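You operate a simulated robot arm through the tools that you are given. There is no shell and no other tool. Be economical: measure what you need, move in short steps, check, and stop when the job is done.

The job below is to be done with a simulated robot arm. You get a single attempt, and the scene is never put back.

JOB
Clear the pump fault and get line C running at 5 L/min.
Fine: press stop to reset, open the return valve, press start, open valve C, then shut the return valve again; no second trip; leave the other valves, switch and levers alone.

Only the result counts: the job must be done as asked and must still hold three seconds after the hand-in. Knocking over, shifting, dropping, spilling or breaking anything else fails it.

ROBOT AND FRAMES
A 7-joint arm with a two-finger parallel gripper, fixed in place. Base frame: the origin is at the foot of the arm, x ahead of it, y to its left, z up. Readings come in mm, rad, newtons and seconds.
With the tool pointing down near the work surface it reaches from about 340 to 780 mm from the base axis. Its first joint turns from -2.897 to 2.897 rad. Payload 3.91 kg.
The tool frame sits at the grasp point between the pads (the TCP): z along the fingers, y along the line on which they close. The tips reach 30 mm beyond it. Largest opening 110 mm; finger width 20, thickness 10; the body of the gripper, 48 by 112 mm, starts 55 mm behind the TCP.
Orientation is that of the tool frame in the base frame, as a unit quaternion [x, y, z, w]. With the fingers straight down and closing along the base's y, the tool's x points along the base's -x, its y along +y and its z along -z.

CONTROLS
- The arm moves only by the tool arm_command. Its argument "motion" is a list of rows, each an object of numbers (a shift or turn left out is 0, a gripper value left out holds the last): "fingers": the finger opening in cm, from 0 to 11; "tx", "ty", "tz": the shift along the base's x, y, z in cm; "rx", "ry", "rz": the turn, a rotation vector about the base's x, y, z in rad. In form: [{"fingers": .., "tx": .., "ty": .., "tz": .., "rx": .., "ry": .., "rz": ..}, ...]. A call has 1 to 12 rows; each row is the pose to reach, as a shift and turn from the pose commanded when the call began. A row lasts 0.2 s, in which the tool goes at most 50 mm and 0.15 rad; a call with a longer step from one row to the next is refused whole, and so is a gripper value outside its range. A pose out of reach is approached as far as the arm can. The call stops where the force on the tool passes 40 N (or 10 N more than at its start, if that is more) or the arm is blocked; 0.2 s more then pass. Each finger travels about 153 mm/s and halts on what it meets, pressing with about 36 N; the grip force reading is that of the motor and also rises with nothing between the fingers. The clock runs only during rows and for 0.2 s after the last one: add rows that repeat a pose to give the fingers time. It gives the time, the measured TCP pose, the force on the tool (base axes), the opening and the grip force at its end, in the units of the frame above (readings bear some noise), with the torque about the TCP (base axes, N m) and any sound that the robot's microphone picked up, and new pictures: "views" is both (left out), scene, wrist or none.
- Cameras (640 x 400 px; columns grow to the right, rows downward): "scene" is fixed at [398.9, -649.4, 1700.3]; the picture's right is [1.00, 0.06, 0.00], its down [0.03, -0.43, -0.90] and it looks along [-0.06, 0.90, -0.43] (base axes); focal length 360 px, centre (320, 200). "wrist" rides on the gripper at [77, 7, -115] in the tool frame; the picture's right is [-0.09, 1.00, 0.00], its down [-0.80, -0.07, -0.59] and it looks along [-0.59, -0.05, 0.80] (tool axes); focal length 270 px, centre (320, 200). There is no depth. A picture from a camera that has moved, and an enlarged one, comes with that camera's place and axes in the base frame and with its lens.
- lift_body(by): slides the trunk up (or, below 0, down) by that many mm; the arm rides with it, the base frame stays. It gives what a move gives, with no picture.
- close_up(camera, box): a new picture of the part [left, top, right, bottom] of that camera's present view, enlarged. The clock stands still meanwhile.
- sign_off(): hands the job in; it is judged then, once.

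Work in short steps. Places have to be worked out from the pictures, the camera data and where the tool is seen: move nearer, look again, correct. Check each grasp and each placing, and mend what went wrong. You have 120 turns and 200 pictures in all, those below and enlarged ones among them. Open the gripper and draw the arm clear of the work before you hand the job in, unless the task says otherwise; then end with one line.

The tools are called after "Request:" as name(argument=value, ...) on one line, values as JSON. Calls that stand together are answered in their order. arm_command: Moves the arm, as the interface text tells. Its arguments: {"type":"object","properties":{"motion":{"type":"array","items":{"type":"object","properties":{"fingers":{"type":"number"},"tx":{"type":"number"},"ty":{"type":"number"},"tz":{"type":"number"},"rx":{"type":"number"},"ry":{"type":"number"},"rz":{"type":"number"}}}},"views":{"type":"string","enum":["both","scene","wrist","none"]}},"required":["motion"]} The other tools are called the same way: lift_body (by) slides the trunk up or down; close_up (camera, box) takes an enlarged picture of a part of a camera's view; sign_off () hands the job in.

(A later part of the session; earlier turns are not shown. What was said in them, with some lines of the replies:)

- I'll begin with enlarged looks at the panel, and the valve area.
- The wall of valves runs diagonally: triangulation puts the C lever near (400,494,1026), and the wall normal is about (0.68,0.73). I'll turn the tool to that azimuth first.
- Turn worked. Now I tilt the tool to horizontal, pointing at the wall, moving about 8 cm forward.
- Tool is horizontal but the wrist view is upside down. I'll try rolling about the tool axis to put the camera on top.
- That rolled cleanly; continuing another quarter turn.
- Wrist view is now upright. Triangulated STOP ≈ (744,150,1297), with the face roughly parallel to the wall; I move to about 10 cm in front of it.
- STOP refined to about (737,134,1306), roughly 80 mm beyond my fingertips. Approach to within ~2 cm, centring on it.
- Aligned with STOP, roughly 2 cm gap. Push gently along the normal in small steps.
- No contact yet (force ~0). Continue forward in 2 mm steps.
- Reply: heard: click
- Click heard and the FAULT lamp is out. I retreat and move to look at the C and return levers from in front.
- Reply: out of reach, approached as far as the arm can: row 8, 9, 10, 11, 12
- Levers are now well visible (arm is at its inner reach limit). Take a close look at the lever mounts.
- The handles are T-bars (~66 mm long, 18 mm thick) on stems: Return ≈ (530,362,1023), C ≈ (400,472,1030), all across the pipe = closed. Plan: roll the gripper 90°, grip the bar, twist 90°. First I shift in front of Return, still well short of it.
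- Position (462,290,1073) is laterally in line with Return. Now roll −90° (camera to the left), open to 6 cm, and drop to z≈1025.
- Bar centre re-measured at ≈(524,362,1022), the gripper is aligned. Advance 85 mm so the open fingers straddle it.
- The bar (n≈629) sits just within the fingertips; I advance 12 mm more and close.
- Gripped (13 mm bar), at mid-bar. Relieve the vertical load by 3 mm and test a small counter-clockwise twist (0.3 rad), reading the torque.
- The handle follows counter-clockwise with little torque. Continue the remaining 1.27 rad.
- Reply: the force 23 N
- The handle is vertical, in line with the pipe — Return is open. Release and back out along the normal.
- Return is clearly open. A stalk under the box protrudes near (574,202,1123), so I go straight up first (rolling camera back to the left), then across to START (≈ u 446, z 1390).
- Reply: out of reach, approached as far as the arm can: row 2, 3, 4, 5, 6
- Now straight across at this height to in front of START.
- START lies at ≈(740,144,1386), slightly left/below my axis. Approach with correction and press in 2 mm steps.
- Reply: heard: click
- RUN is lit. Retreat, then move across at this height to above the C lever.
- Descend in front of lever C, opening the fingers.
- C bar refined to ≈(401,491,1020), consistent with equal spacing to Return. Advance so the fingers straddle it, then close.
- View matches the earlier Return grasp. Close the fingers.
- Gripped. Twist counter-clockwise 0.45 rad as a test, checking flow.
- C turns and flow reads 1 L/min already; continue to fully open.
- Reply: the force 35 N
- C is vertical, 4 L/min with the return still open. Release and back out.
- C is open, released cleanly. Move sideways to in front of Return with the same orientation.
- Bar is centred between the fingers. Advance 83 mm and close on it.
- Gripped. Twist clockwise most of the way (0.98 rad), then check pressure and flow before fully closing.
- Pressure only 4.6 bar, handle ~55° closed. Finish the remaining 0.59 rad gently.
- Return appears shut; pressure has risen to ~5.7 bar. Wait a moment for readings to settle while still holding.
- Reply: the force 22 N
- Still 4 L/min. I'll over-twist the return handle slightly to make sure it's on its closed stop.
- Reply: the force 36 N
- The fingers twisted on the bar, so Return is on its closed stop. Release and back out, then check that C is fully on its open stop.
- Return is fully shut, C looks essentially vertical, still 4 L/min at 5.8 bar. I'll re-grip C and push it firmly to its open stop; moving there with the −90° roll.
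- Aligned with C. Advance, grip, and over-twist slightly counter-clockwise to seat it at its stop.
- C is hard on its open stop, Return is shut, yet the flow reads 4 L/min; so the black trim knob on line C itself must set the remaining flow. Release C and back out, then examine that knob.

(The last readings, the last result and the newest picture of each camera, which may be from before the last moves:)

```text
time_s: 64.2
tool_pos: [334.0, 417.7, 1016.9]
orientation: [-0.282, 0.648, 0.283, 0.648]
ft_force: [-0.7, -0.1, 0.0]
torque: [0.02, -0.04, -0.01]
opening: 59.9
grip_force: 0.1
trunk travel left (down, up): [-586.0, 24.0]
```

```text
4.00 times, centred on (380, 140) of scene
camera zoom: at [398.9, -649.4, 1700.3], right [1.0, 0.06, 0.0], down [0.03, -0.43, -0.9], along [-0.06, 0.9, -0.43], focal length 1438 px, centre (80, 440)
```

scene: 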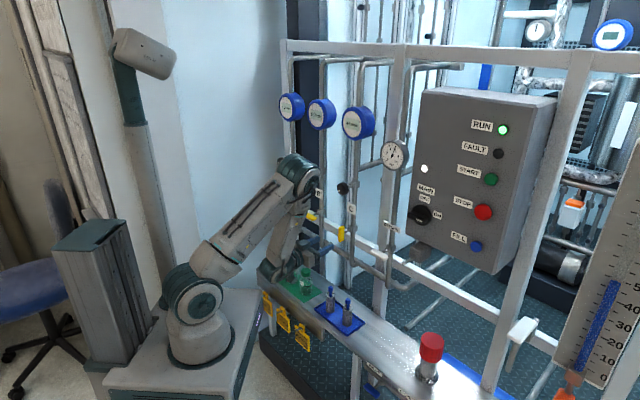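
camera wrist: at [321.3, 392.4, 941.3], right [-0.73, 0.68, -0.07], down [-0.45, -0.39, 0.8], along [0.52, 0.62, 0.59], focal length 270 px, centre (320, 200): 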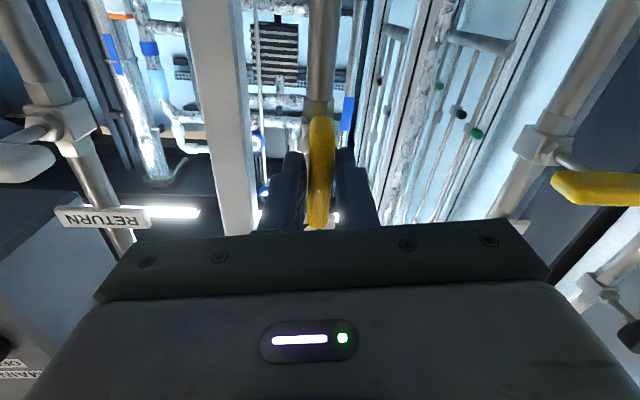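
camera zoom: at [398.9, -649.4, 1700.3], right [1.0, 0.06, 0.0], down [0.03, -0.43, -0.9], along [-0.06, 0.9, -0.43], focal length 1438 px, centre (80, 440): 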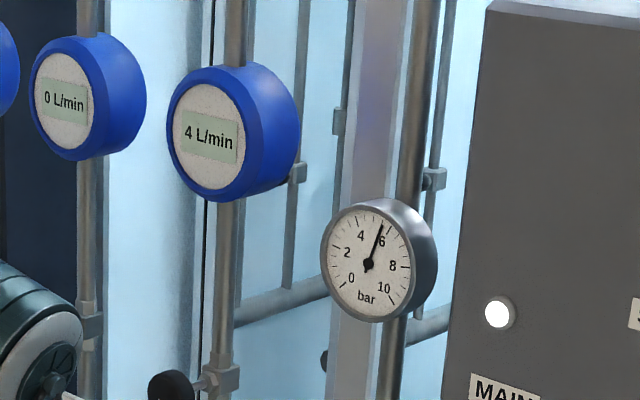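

Rise to the height of knob C (~z 1200), rolling back to camera-left, fingers open 7 cm.

Request:
arm_command(motion=[{"fingers": 7, "tz": 1.6, "rx": 0.096, "ry": 0.104}, {"tz": 3.3, "rx": 0.193, "ry": 0.207}, {"tz": 5, "rx": 0.29, "ry": 0.311}, {"tz": 6.6, "rx": 0.386, "ry": 0.415}, {"tz": 8.3, "rx": 0.483, "ry": 0.518}, {"tz": 10, "rx": 0.58, "ry": 0.622}, {"tz": 11.6, "rx": 0.676, "ry": 0.726}, {"tz": 13.3, "rx": 0.773, "ry": 0.83}, {"tz": 15, "rx": 0.87, "ry": 0.933}, {"tz": 16.6, "rx": 0.966, "ry": 1.037}, {"tz": 18.3, "rx": 1.068, "ry": 1.147}, {"tz": 18.3, "rx": 1.068, "ry": 1.147}])

Request:
close_up(camera="scene", box=[290, 140, 390, 240])

Request:
close_up(camera="wrist", box=[240, 40, 400, 140])

```text
time_s: 66.8
tool_pos: [333.7, 416.8, 1200.5]
orientation: [0.26, 0.658, 0.658, 0.259]
ft_force: [0.7, 0.2, 0.1]
torque: [-0.01, 0.01, -0.05]
opening: 70.1
grip_force: 0.1
trunk travel left (down, up): [-586.0, 24.0]
camera wrist: at [198.3, 385.7, 1208.7], right [0.06, -0.06, 1.0], down [0.18, -0.98, -0.07], along [0.98, 0.19, -0.05], focal length 270 px, centre (320, 200)
```

scene: 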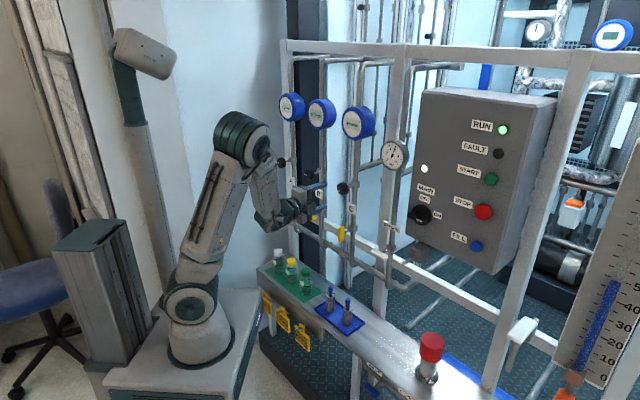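
wrist: 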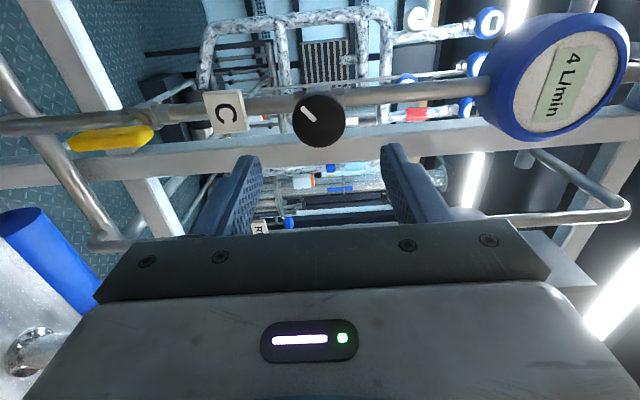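

```text
4.00 times, centred on (340, 190) of scene
camera zoom: at [398.9, -649.4, 1700.3], right [1.0, 0.06, 0.0], down [0.03, -0.43, -0.9], along [-0.06, 0.9, -0.43], focal length 1438 px, centre (240, 240)
```

zoom: 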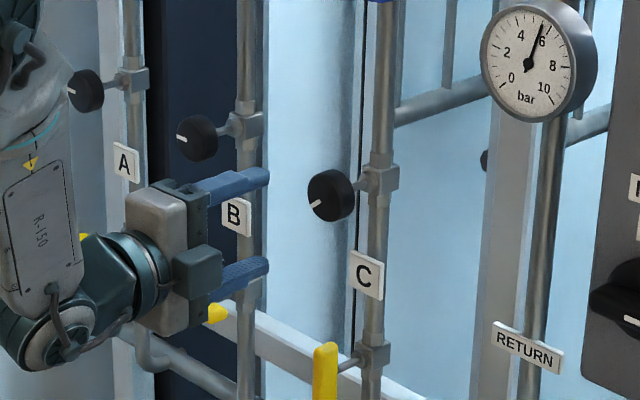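

```text
4.00 times, centred on (320, 90) of wrist
camera zoom: at [198.3, 385.7, 1208.7], right [0.06, -0.06, 1.0], down [0.18, -0.98, -0.07], along [0.98, 0.19, -0.05], focal length 1081 px, centre (320, 640)
```

zoom: 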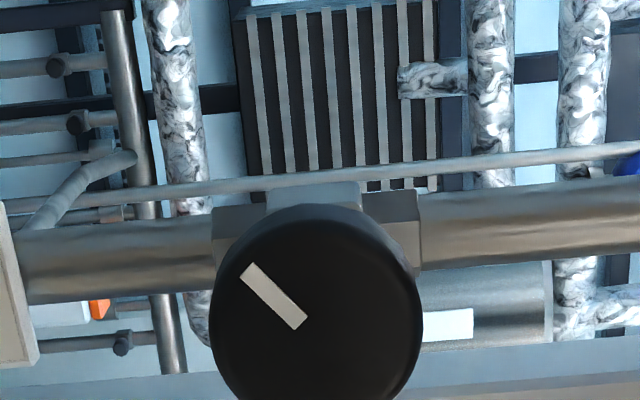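

Knob C face is at ≈(398,491,1200), Ø≈42 mm. Advance with the fingers straddling it, then close.

Request:
arm_command(motion=[{"tx": 1.2, "ty": 1.8}, {"tx": 3.2, "ty": 3.9}, {"tx": 5, "ty": 5.9}, {"tx": 6.2, "ty": 7.2}, {"tx": 6.2, "ty": 7.2}])

Request:
close_up(camera="scene", box=[290, 140, 390, 240])

```text
time_s: 68.0
tool_pos: [396.7, 490.8, 1200.5]
orientation: [0.258, 0.658, 0.658, 0.259]
ft_force: [0.3, 0.0, 0.3]
torque: [0.03, 0.01, 0.02]
opening: 69.8
grip_force: 0.0
trunk travel left (down, up): [-586.0, 24.0]
camera wrist: at [261.6, 457.9, 1207.4], right [0.06, -0.06, 1.0], down [0.18, -0.98, -0.07], along [0.98, 0.19, -0.05], focal length 270 px, centre (320, 200)
```

scene: 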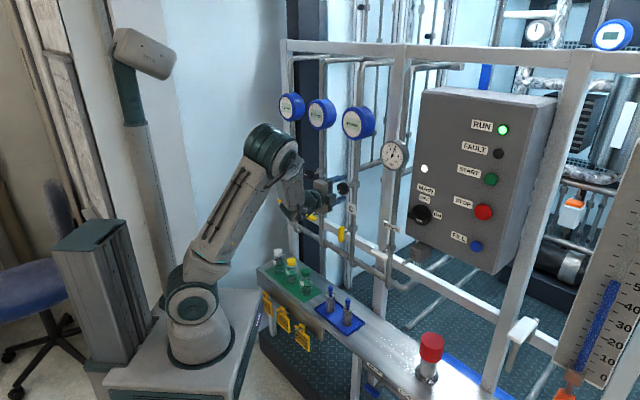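
wrist: 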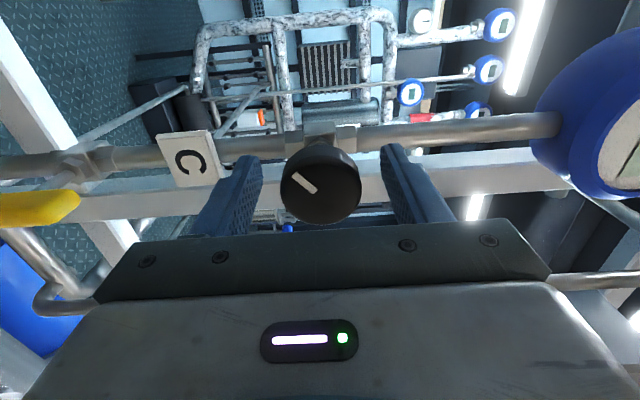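

```text
4.00 times, centred on (340, 190) of scene
camera zoom: at [398.9, -649.4, 1700.3], right [1.0, 0.06, 0.0], down [0.03, -0.43, -0.9], along [-0.06, 0.9, -0.43], focal length 1438 px, centre (240, 240)
```

zoom: 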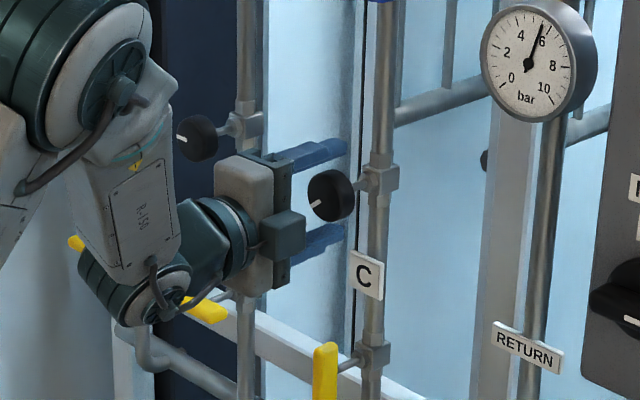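

The knob sits centred between the fingers. Close onto it.

Request:
arm_command(motion=[{"fingers": 5}, {"fingers": 4}, {"fingers": 3}, {"fingers": 3}], views="wrist")

```text
time_s: 69.0
tool_pos: [397.1, 489.5, 1200.7]
orientation: [0.258, 0.659, 0.658, 0.259]
ft_force: [0.3, 0.5, 1.2]
torque: [0.01, 0.01, -0.02]
opening: 43.7
grip_force: 44.9
trunk travel left (down, up): [-586.0, 24.0]
camera wrist: at [261.5, 457.8, 1207.4], right [0.06, -0.06, 1.0], down [0.18, -0.98, -0.07], along [0.98, 0.19, -0.05], focal length 270 px, centre (320, 200)
```

wrist: 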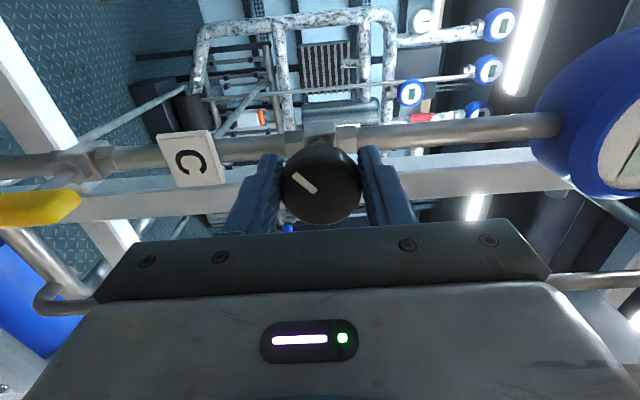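

Gripped at 43.7 mm with no side load. Turn a small 0.2 rad counter-clockwise and watch flow.

Request:
arm_command(motion=[{"rx": -0.068, "ry": -0.073}, {"rx": -0.136, "ry": -0.146}, {"rx": -0.136, "ry": -0.146}, {"rx": -0.136, "ry": -0.146}, {"rx": -0.136, "ry": -0.146}], views="wrist")

Request:
close_up(camera="scene", box=[330, 90, 430, 190])

```text
time_s: 70.2
tool_pos: [395.6, 491.2, 1199.4]
orientation: [0.192, 0.681, 0.628, 0.323]
ft_force: [-2.0, -2.5, -10.9]
torque: [-0.44, 0.48, -0.4]
opening: 44.1
grip_force: 44.8
trunk travel left (down, up): [-586.0, 24.0]
camera wrist: at [261.7, 457.5, 1191.2], right [-0.08, 0.08, 0.99], down [0.18, -0.98, 0.09], along [0.98, 0.19, 0.07], focal length 270 px, centre (320, 200)
```

wrist: 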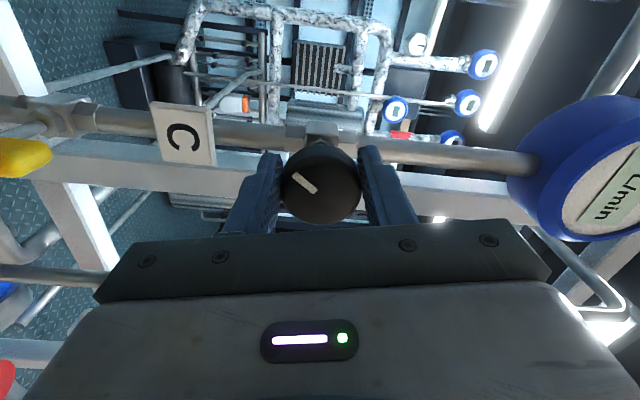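

```text
4.00 times, centred on (380, 140) of scene
camera zoom: at [398.9, -649.4, 1700.3], right [1.0, 0.06, 0.0], down [0.03, -0.43, -0.9], along [-0.06, 0.9, -0.43], focal length 1438 px, centre (80, 440)
```

zoom: 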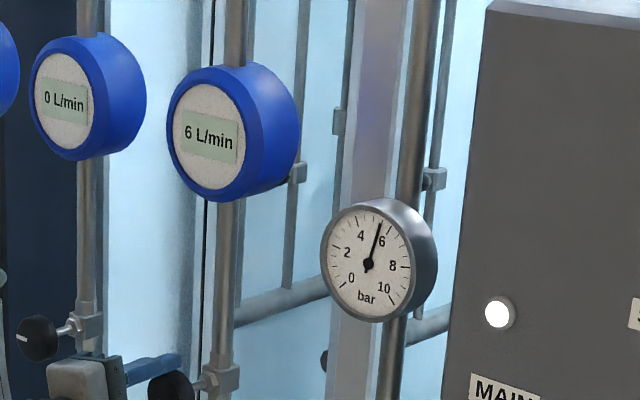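

Flow 6 L/min: the knob is sensitive and counter-clockwise opens. Back off by 0.05 rad.

Request:
arm_command(motion=[{"rx": 0.034, "ry": 0.0365}, {"rx": 0.034, "ry": 0.0365}, {"rx": 0.034, "ry": 0.0365}, {"rx": 0.034, "ry": 0.0365}], views="none")

Request:
close_up(camera="scene", box=[330, 90, 430, 190])

```text
time_s: 71.2
tool_pos: [396.8, 489.8, 1199.9]
orientation: [0.208, 0.676, 0.636, 0.308]
ft_force: [0.2, -3.1, -15.2]
torque: [-0.2, 0.3, 0.37]
opening: 43.9
grip_force: 44.8
trunk travel left (down, up): [-586.0, 24.0]
```

```text
4.00 times, centred on (380, 140) of scene
camera zoom: at [398.9, -649.4, 1700.3], right [1.0, 0.06, 0.0], down [0.03, -0.43, -0.9], along [-0.06, 0.9, -0.43], focal length 1438 px, centre (80, 440)
```

zoom: 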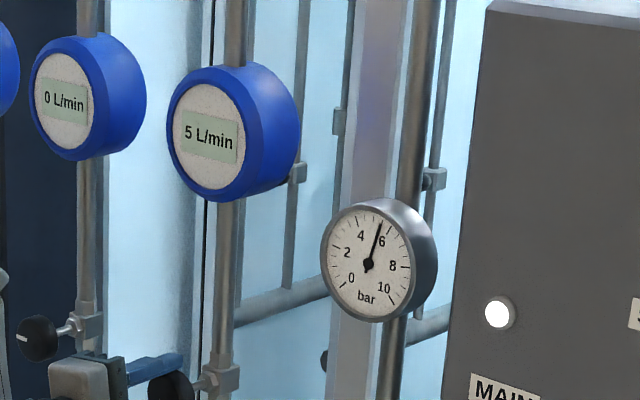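

5 L/min. To centre within the band, step back another 0.05 rad to see where it flips.

Request:
arm_command(motion=[{"rx": 0.034, "ry": 0.0365}, {"rx": 0.034, "ry": 0.0365}, {"rx": 0.034, "ry": 0.0365}, {"rx": 0.034, "ry": 0.0365}], views="none")

Request:
close_up(camera="scene", box=[330, 90, 430, 190])

```text
time_s: 72.2
tool_pos: [397.1, 490.0, 1200.0]
orientation: [0.226, 0.67, 0.644, 0.292]
ft_force: [-0.8, -2.1, -14.4]
torque: [-0.15, 0.27, 0.32]
opening: 43.9
grip_force: 44.8
trunk travel left (down, up): [-586.0, 24.0]
```

```text
4.00 times, centred on (380, 140) of scene
camera zoom: at [398.9, -649.4, 1700.3], right [1.0, 0.06, 0.0], down [0.03, -0.43, -0.9], along [-0.06, 0.9, -0.43], focal length 1438 px, centre (80, 440)
```

zoom: 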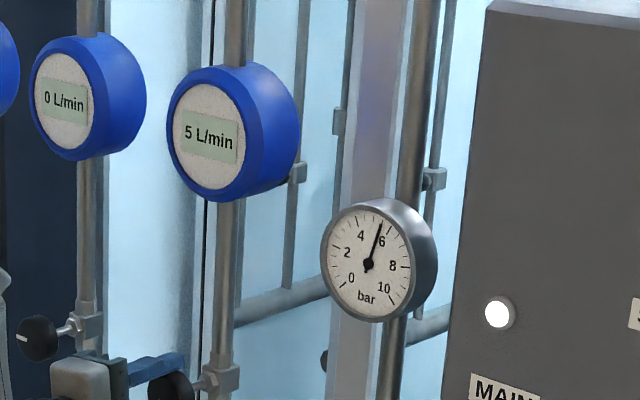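

Still 5. One more 0.05 step to locate the lower edge.

Request:
arm_command(motion=[{"rx": 0.034, "ry": 0.0365}, {"rx": 0.034, "ry": 0.0365}, {"rx": 0.034, "ry": 0.0365}, {"rx": 0.034, "ry": 0.0365}], views="none")

Request:
close_up(camera="scene", box=[330, 90, 430, 190])

```text
time_s: 73.2
tool_pos: [396.0, 490.5, 1199.5]
orientation: [0.241, 0.664, 0.651, 0.276]
ft_force: [-0.6, -3.5, -12.8]
torque: [0.0, 0.13, 0.37]
opening: 43.8
grip_force: 44.6
trunk travel left (down, up): [-586.0, 24.0]
```

```text
4.00 times, centred on (380, 140) of scene
camera zoom: at [398.9, -649.4, 1700.3], right [1.0, 0.06, 0.0], down [0.03, -0.43, -0.9], along [-0.06, 0.9, -0.43], focal length 1438 px, centre (80, 440)
```

zoom: 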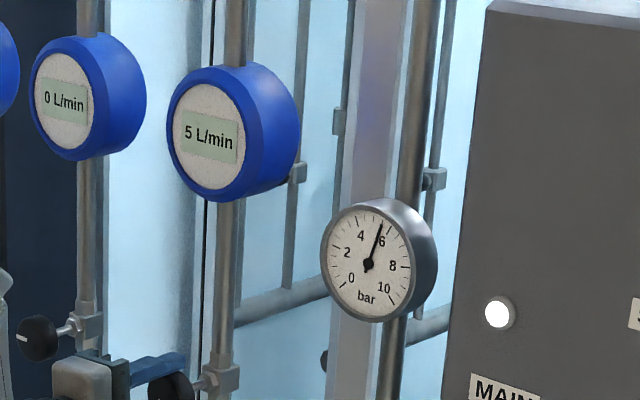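

Band spans roughly 0.03–0.17 rad; its middle is about 0.1, so I turn back 0.055 counter-clockwise and release.

Request:
arm_command(motion=[{"rx": -0.038, "ry": -0.04}, {"rx": -0.038, "ry": -0.04}, {"rx": -0.038, "ry": -0.04}, {"rx": -0.038, "ry": -0.04, "fingers": 6}, {"rx": -0.038, "ry": -0.04, "fingers": 7}, {"rx": -0.038, "ry": -0.04, "fingers": 7}, {"rx": -0.038, "ry": -0.04, "tx": -2.7, "ty": -2.9}, {"rx": -0.038, "ry": -0.04, "tx": -5.5, "ty": -5.9}, {"rx": -0.038, "ry": -0.04, "tx": -6.8, "ty": -7.3}])

Request:
close_up(camera="scene", box=[330, 90, 430, 190])

```text
time_s: 75.2
tool_pos: [326.9, 417.4, 1199.6]
orientation: [0.223, 0.671, 0.642, 0.294]
ft_force: [-0.9, -0.2, -0.1]
torque: [0.0, -0.04, 0.01]
opening: 70.3
grip_force: 0.0
trunk travel left (down, up): [-586.0, 24.0]
camera wrist: at [191.9, 384.7, 1198.0], right [-0.01, 0.01, 1.0], down [0.18, -0.98, 0.02], along [0.98, 0.18, 0.01], focal length 270 px, centre (320, 200)
```

scene: 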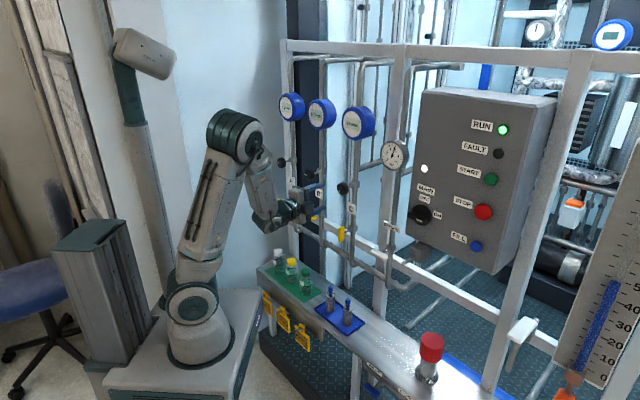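
wrist: 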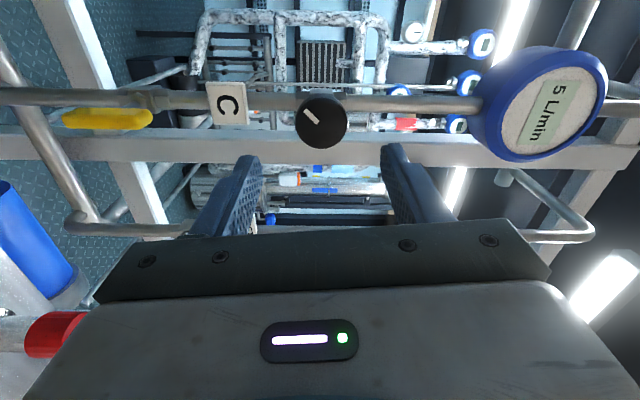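

```text
4.00 times, centred on (380, 140) of scene
camera zoom: at [398.9, -649.4, 1700.3], right [1.0, 0.06, 0.0], down [0.03, -0.43, -0.9], along [-0.06, 0.9, -0.43], focal length 1438 px, centre (80, 440)
```

zoom: 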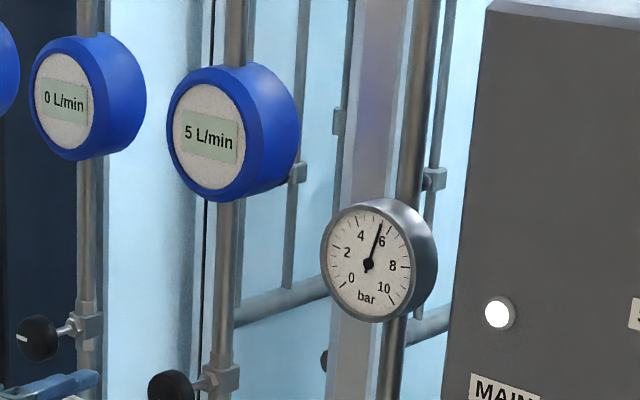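

5 L/min holds after release, RUN lit. Draw the arm up and clear, then check levers once more.

Request:
arm_command(motion=[{"tz": 4, "tx": -0.7, "ty": -0.7}, {"tz": 8, "tx": -2, "ty": -2}, {"tz": 12, "tx": -3, "ty": -3}, {"tz": 16, "tx": -4, "ty": -4}, {"tz": 20, "tx": -5, "ty": -5}, {"tz": 24, "tx": -6, "ty": -6}, {"tz": 24, "tx": -6, "ty": -6}, {"tz": 24, "tx": -6, "ty": -6}, {"tz": 24, "tx": -6, "ty": -6}, {"tz": 24, "tx": -6, "ty": -6}], views="scene")

Request:
close_up(camera="scene", box=[270, 90, 430, 290])

Request:
close_up(camera="scene", box=[330, 90, 530, 230])

```text
time_s: 77.4
tool_pos: [267.4, 356.7, 1438.3]
orientation: [0.223, 0.671, 0.643, 0.294]
ft_force: [1.0, -1.3, 0.3]
torque: [-0.01, 0.02, -0.01]
opening: 70.0
grip_force: 0.0
trunk travel left (down, up): [-586.0, 24.0]
```

scene: 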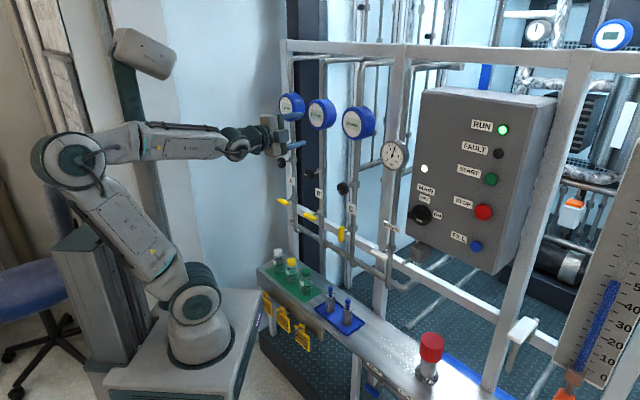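

```text
2.00 times, centred on (350, 190) of scene
camera zoom: at [398.9, -649.4, 1700.3], right [1.0, 0.06, 0.0], down [0.03, -0.43, -0.9], along [-0.06, 0.9, -0.43], focal length 719 px, centre (260, 220)
```

zoom: 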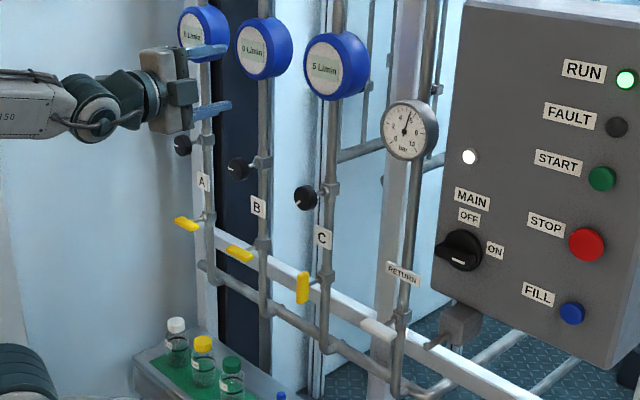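

```text
2.86 times, centred on (430, 160) of scene
camera zoom: at [398.9, -649.4, 1700.3], right [1.0, 0.06, 0.0], down [0.03, -0.43, -0.9], along [-0.06, 0.9, -0.43], focal length 1027 px, centre (6, 314)
```

zoom: 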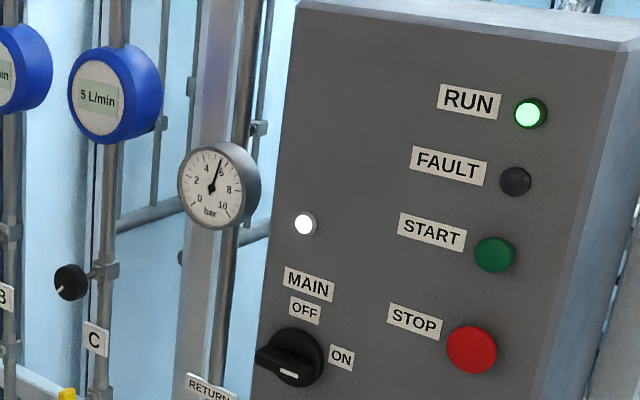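

RUN is lit, FAULT is out, C is open at 5 L/min, Return is shut, the other valves are untouched and the arm is clear. Handing in.

Request:
sign_off()

```text
The job is handed in.
```

The pump fault is cleared and line C is running at 5 L/min with no second trip. The return valve is shut again. With valve C fully open and the return shut, the flow read only 4 L/min, so I also turned line C's black trim knob about 0.1 rad counter-clockwise to reach 5, a step your list didn't include.
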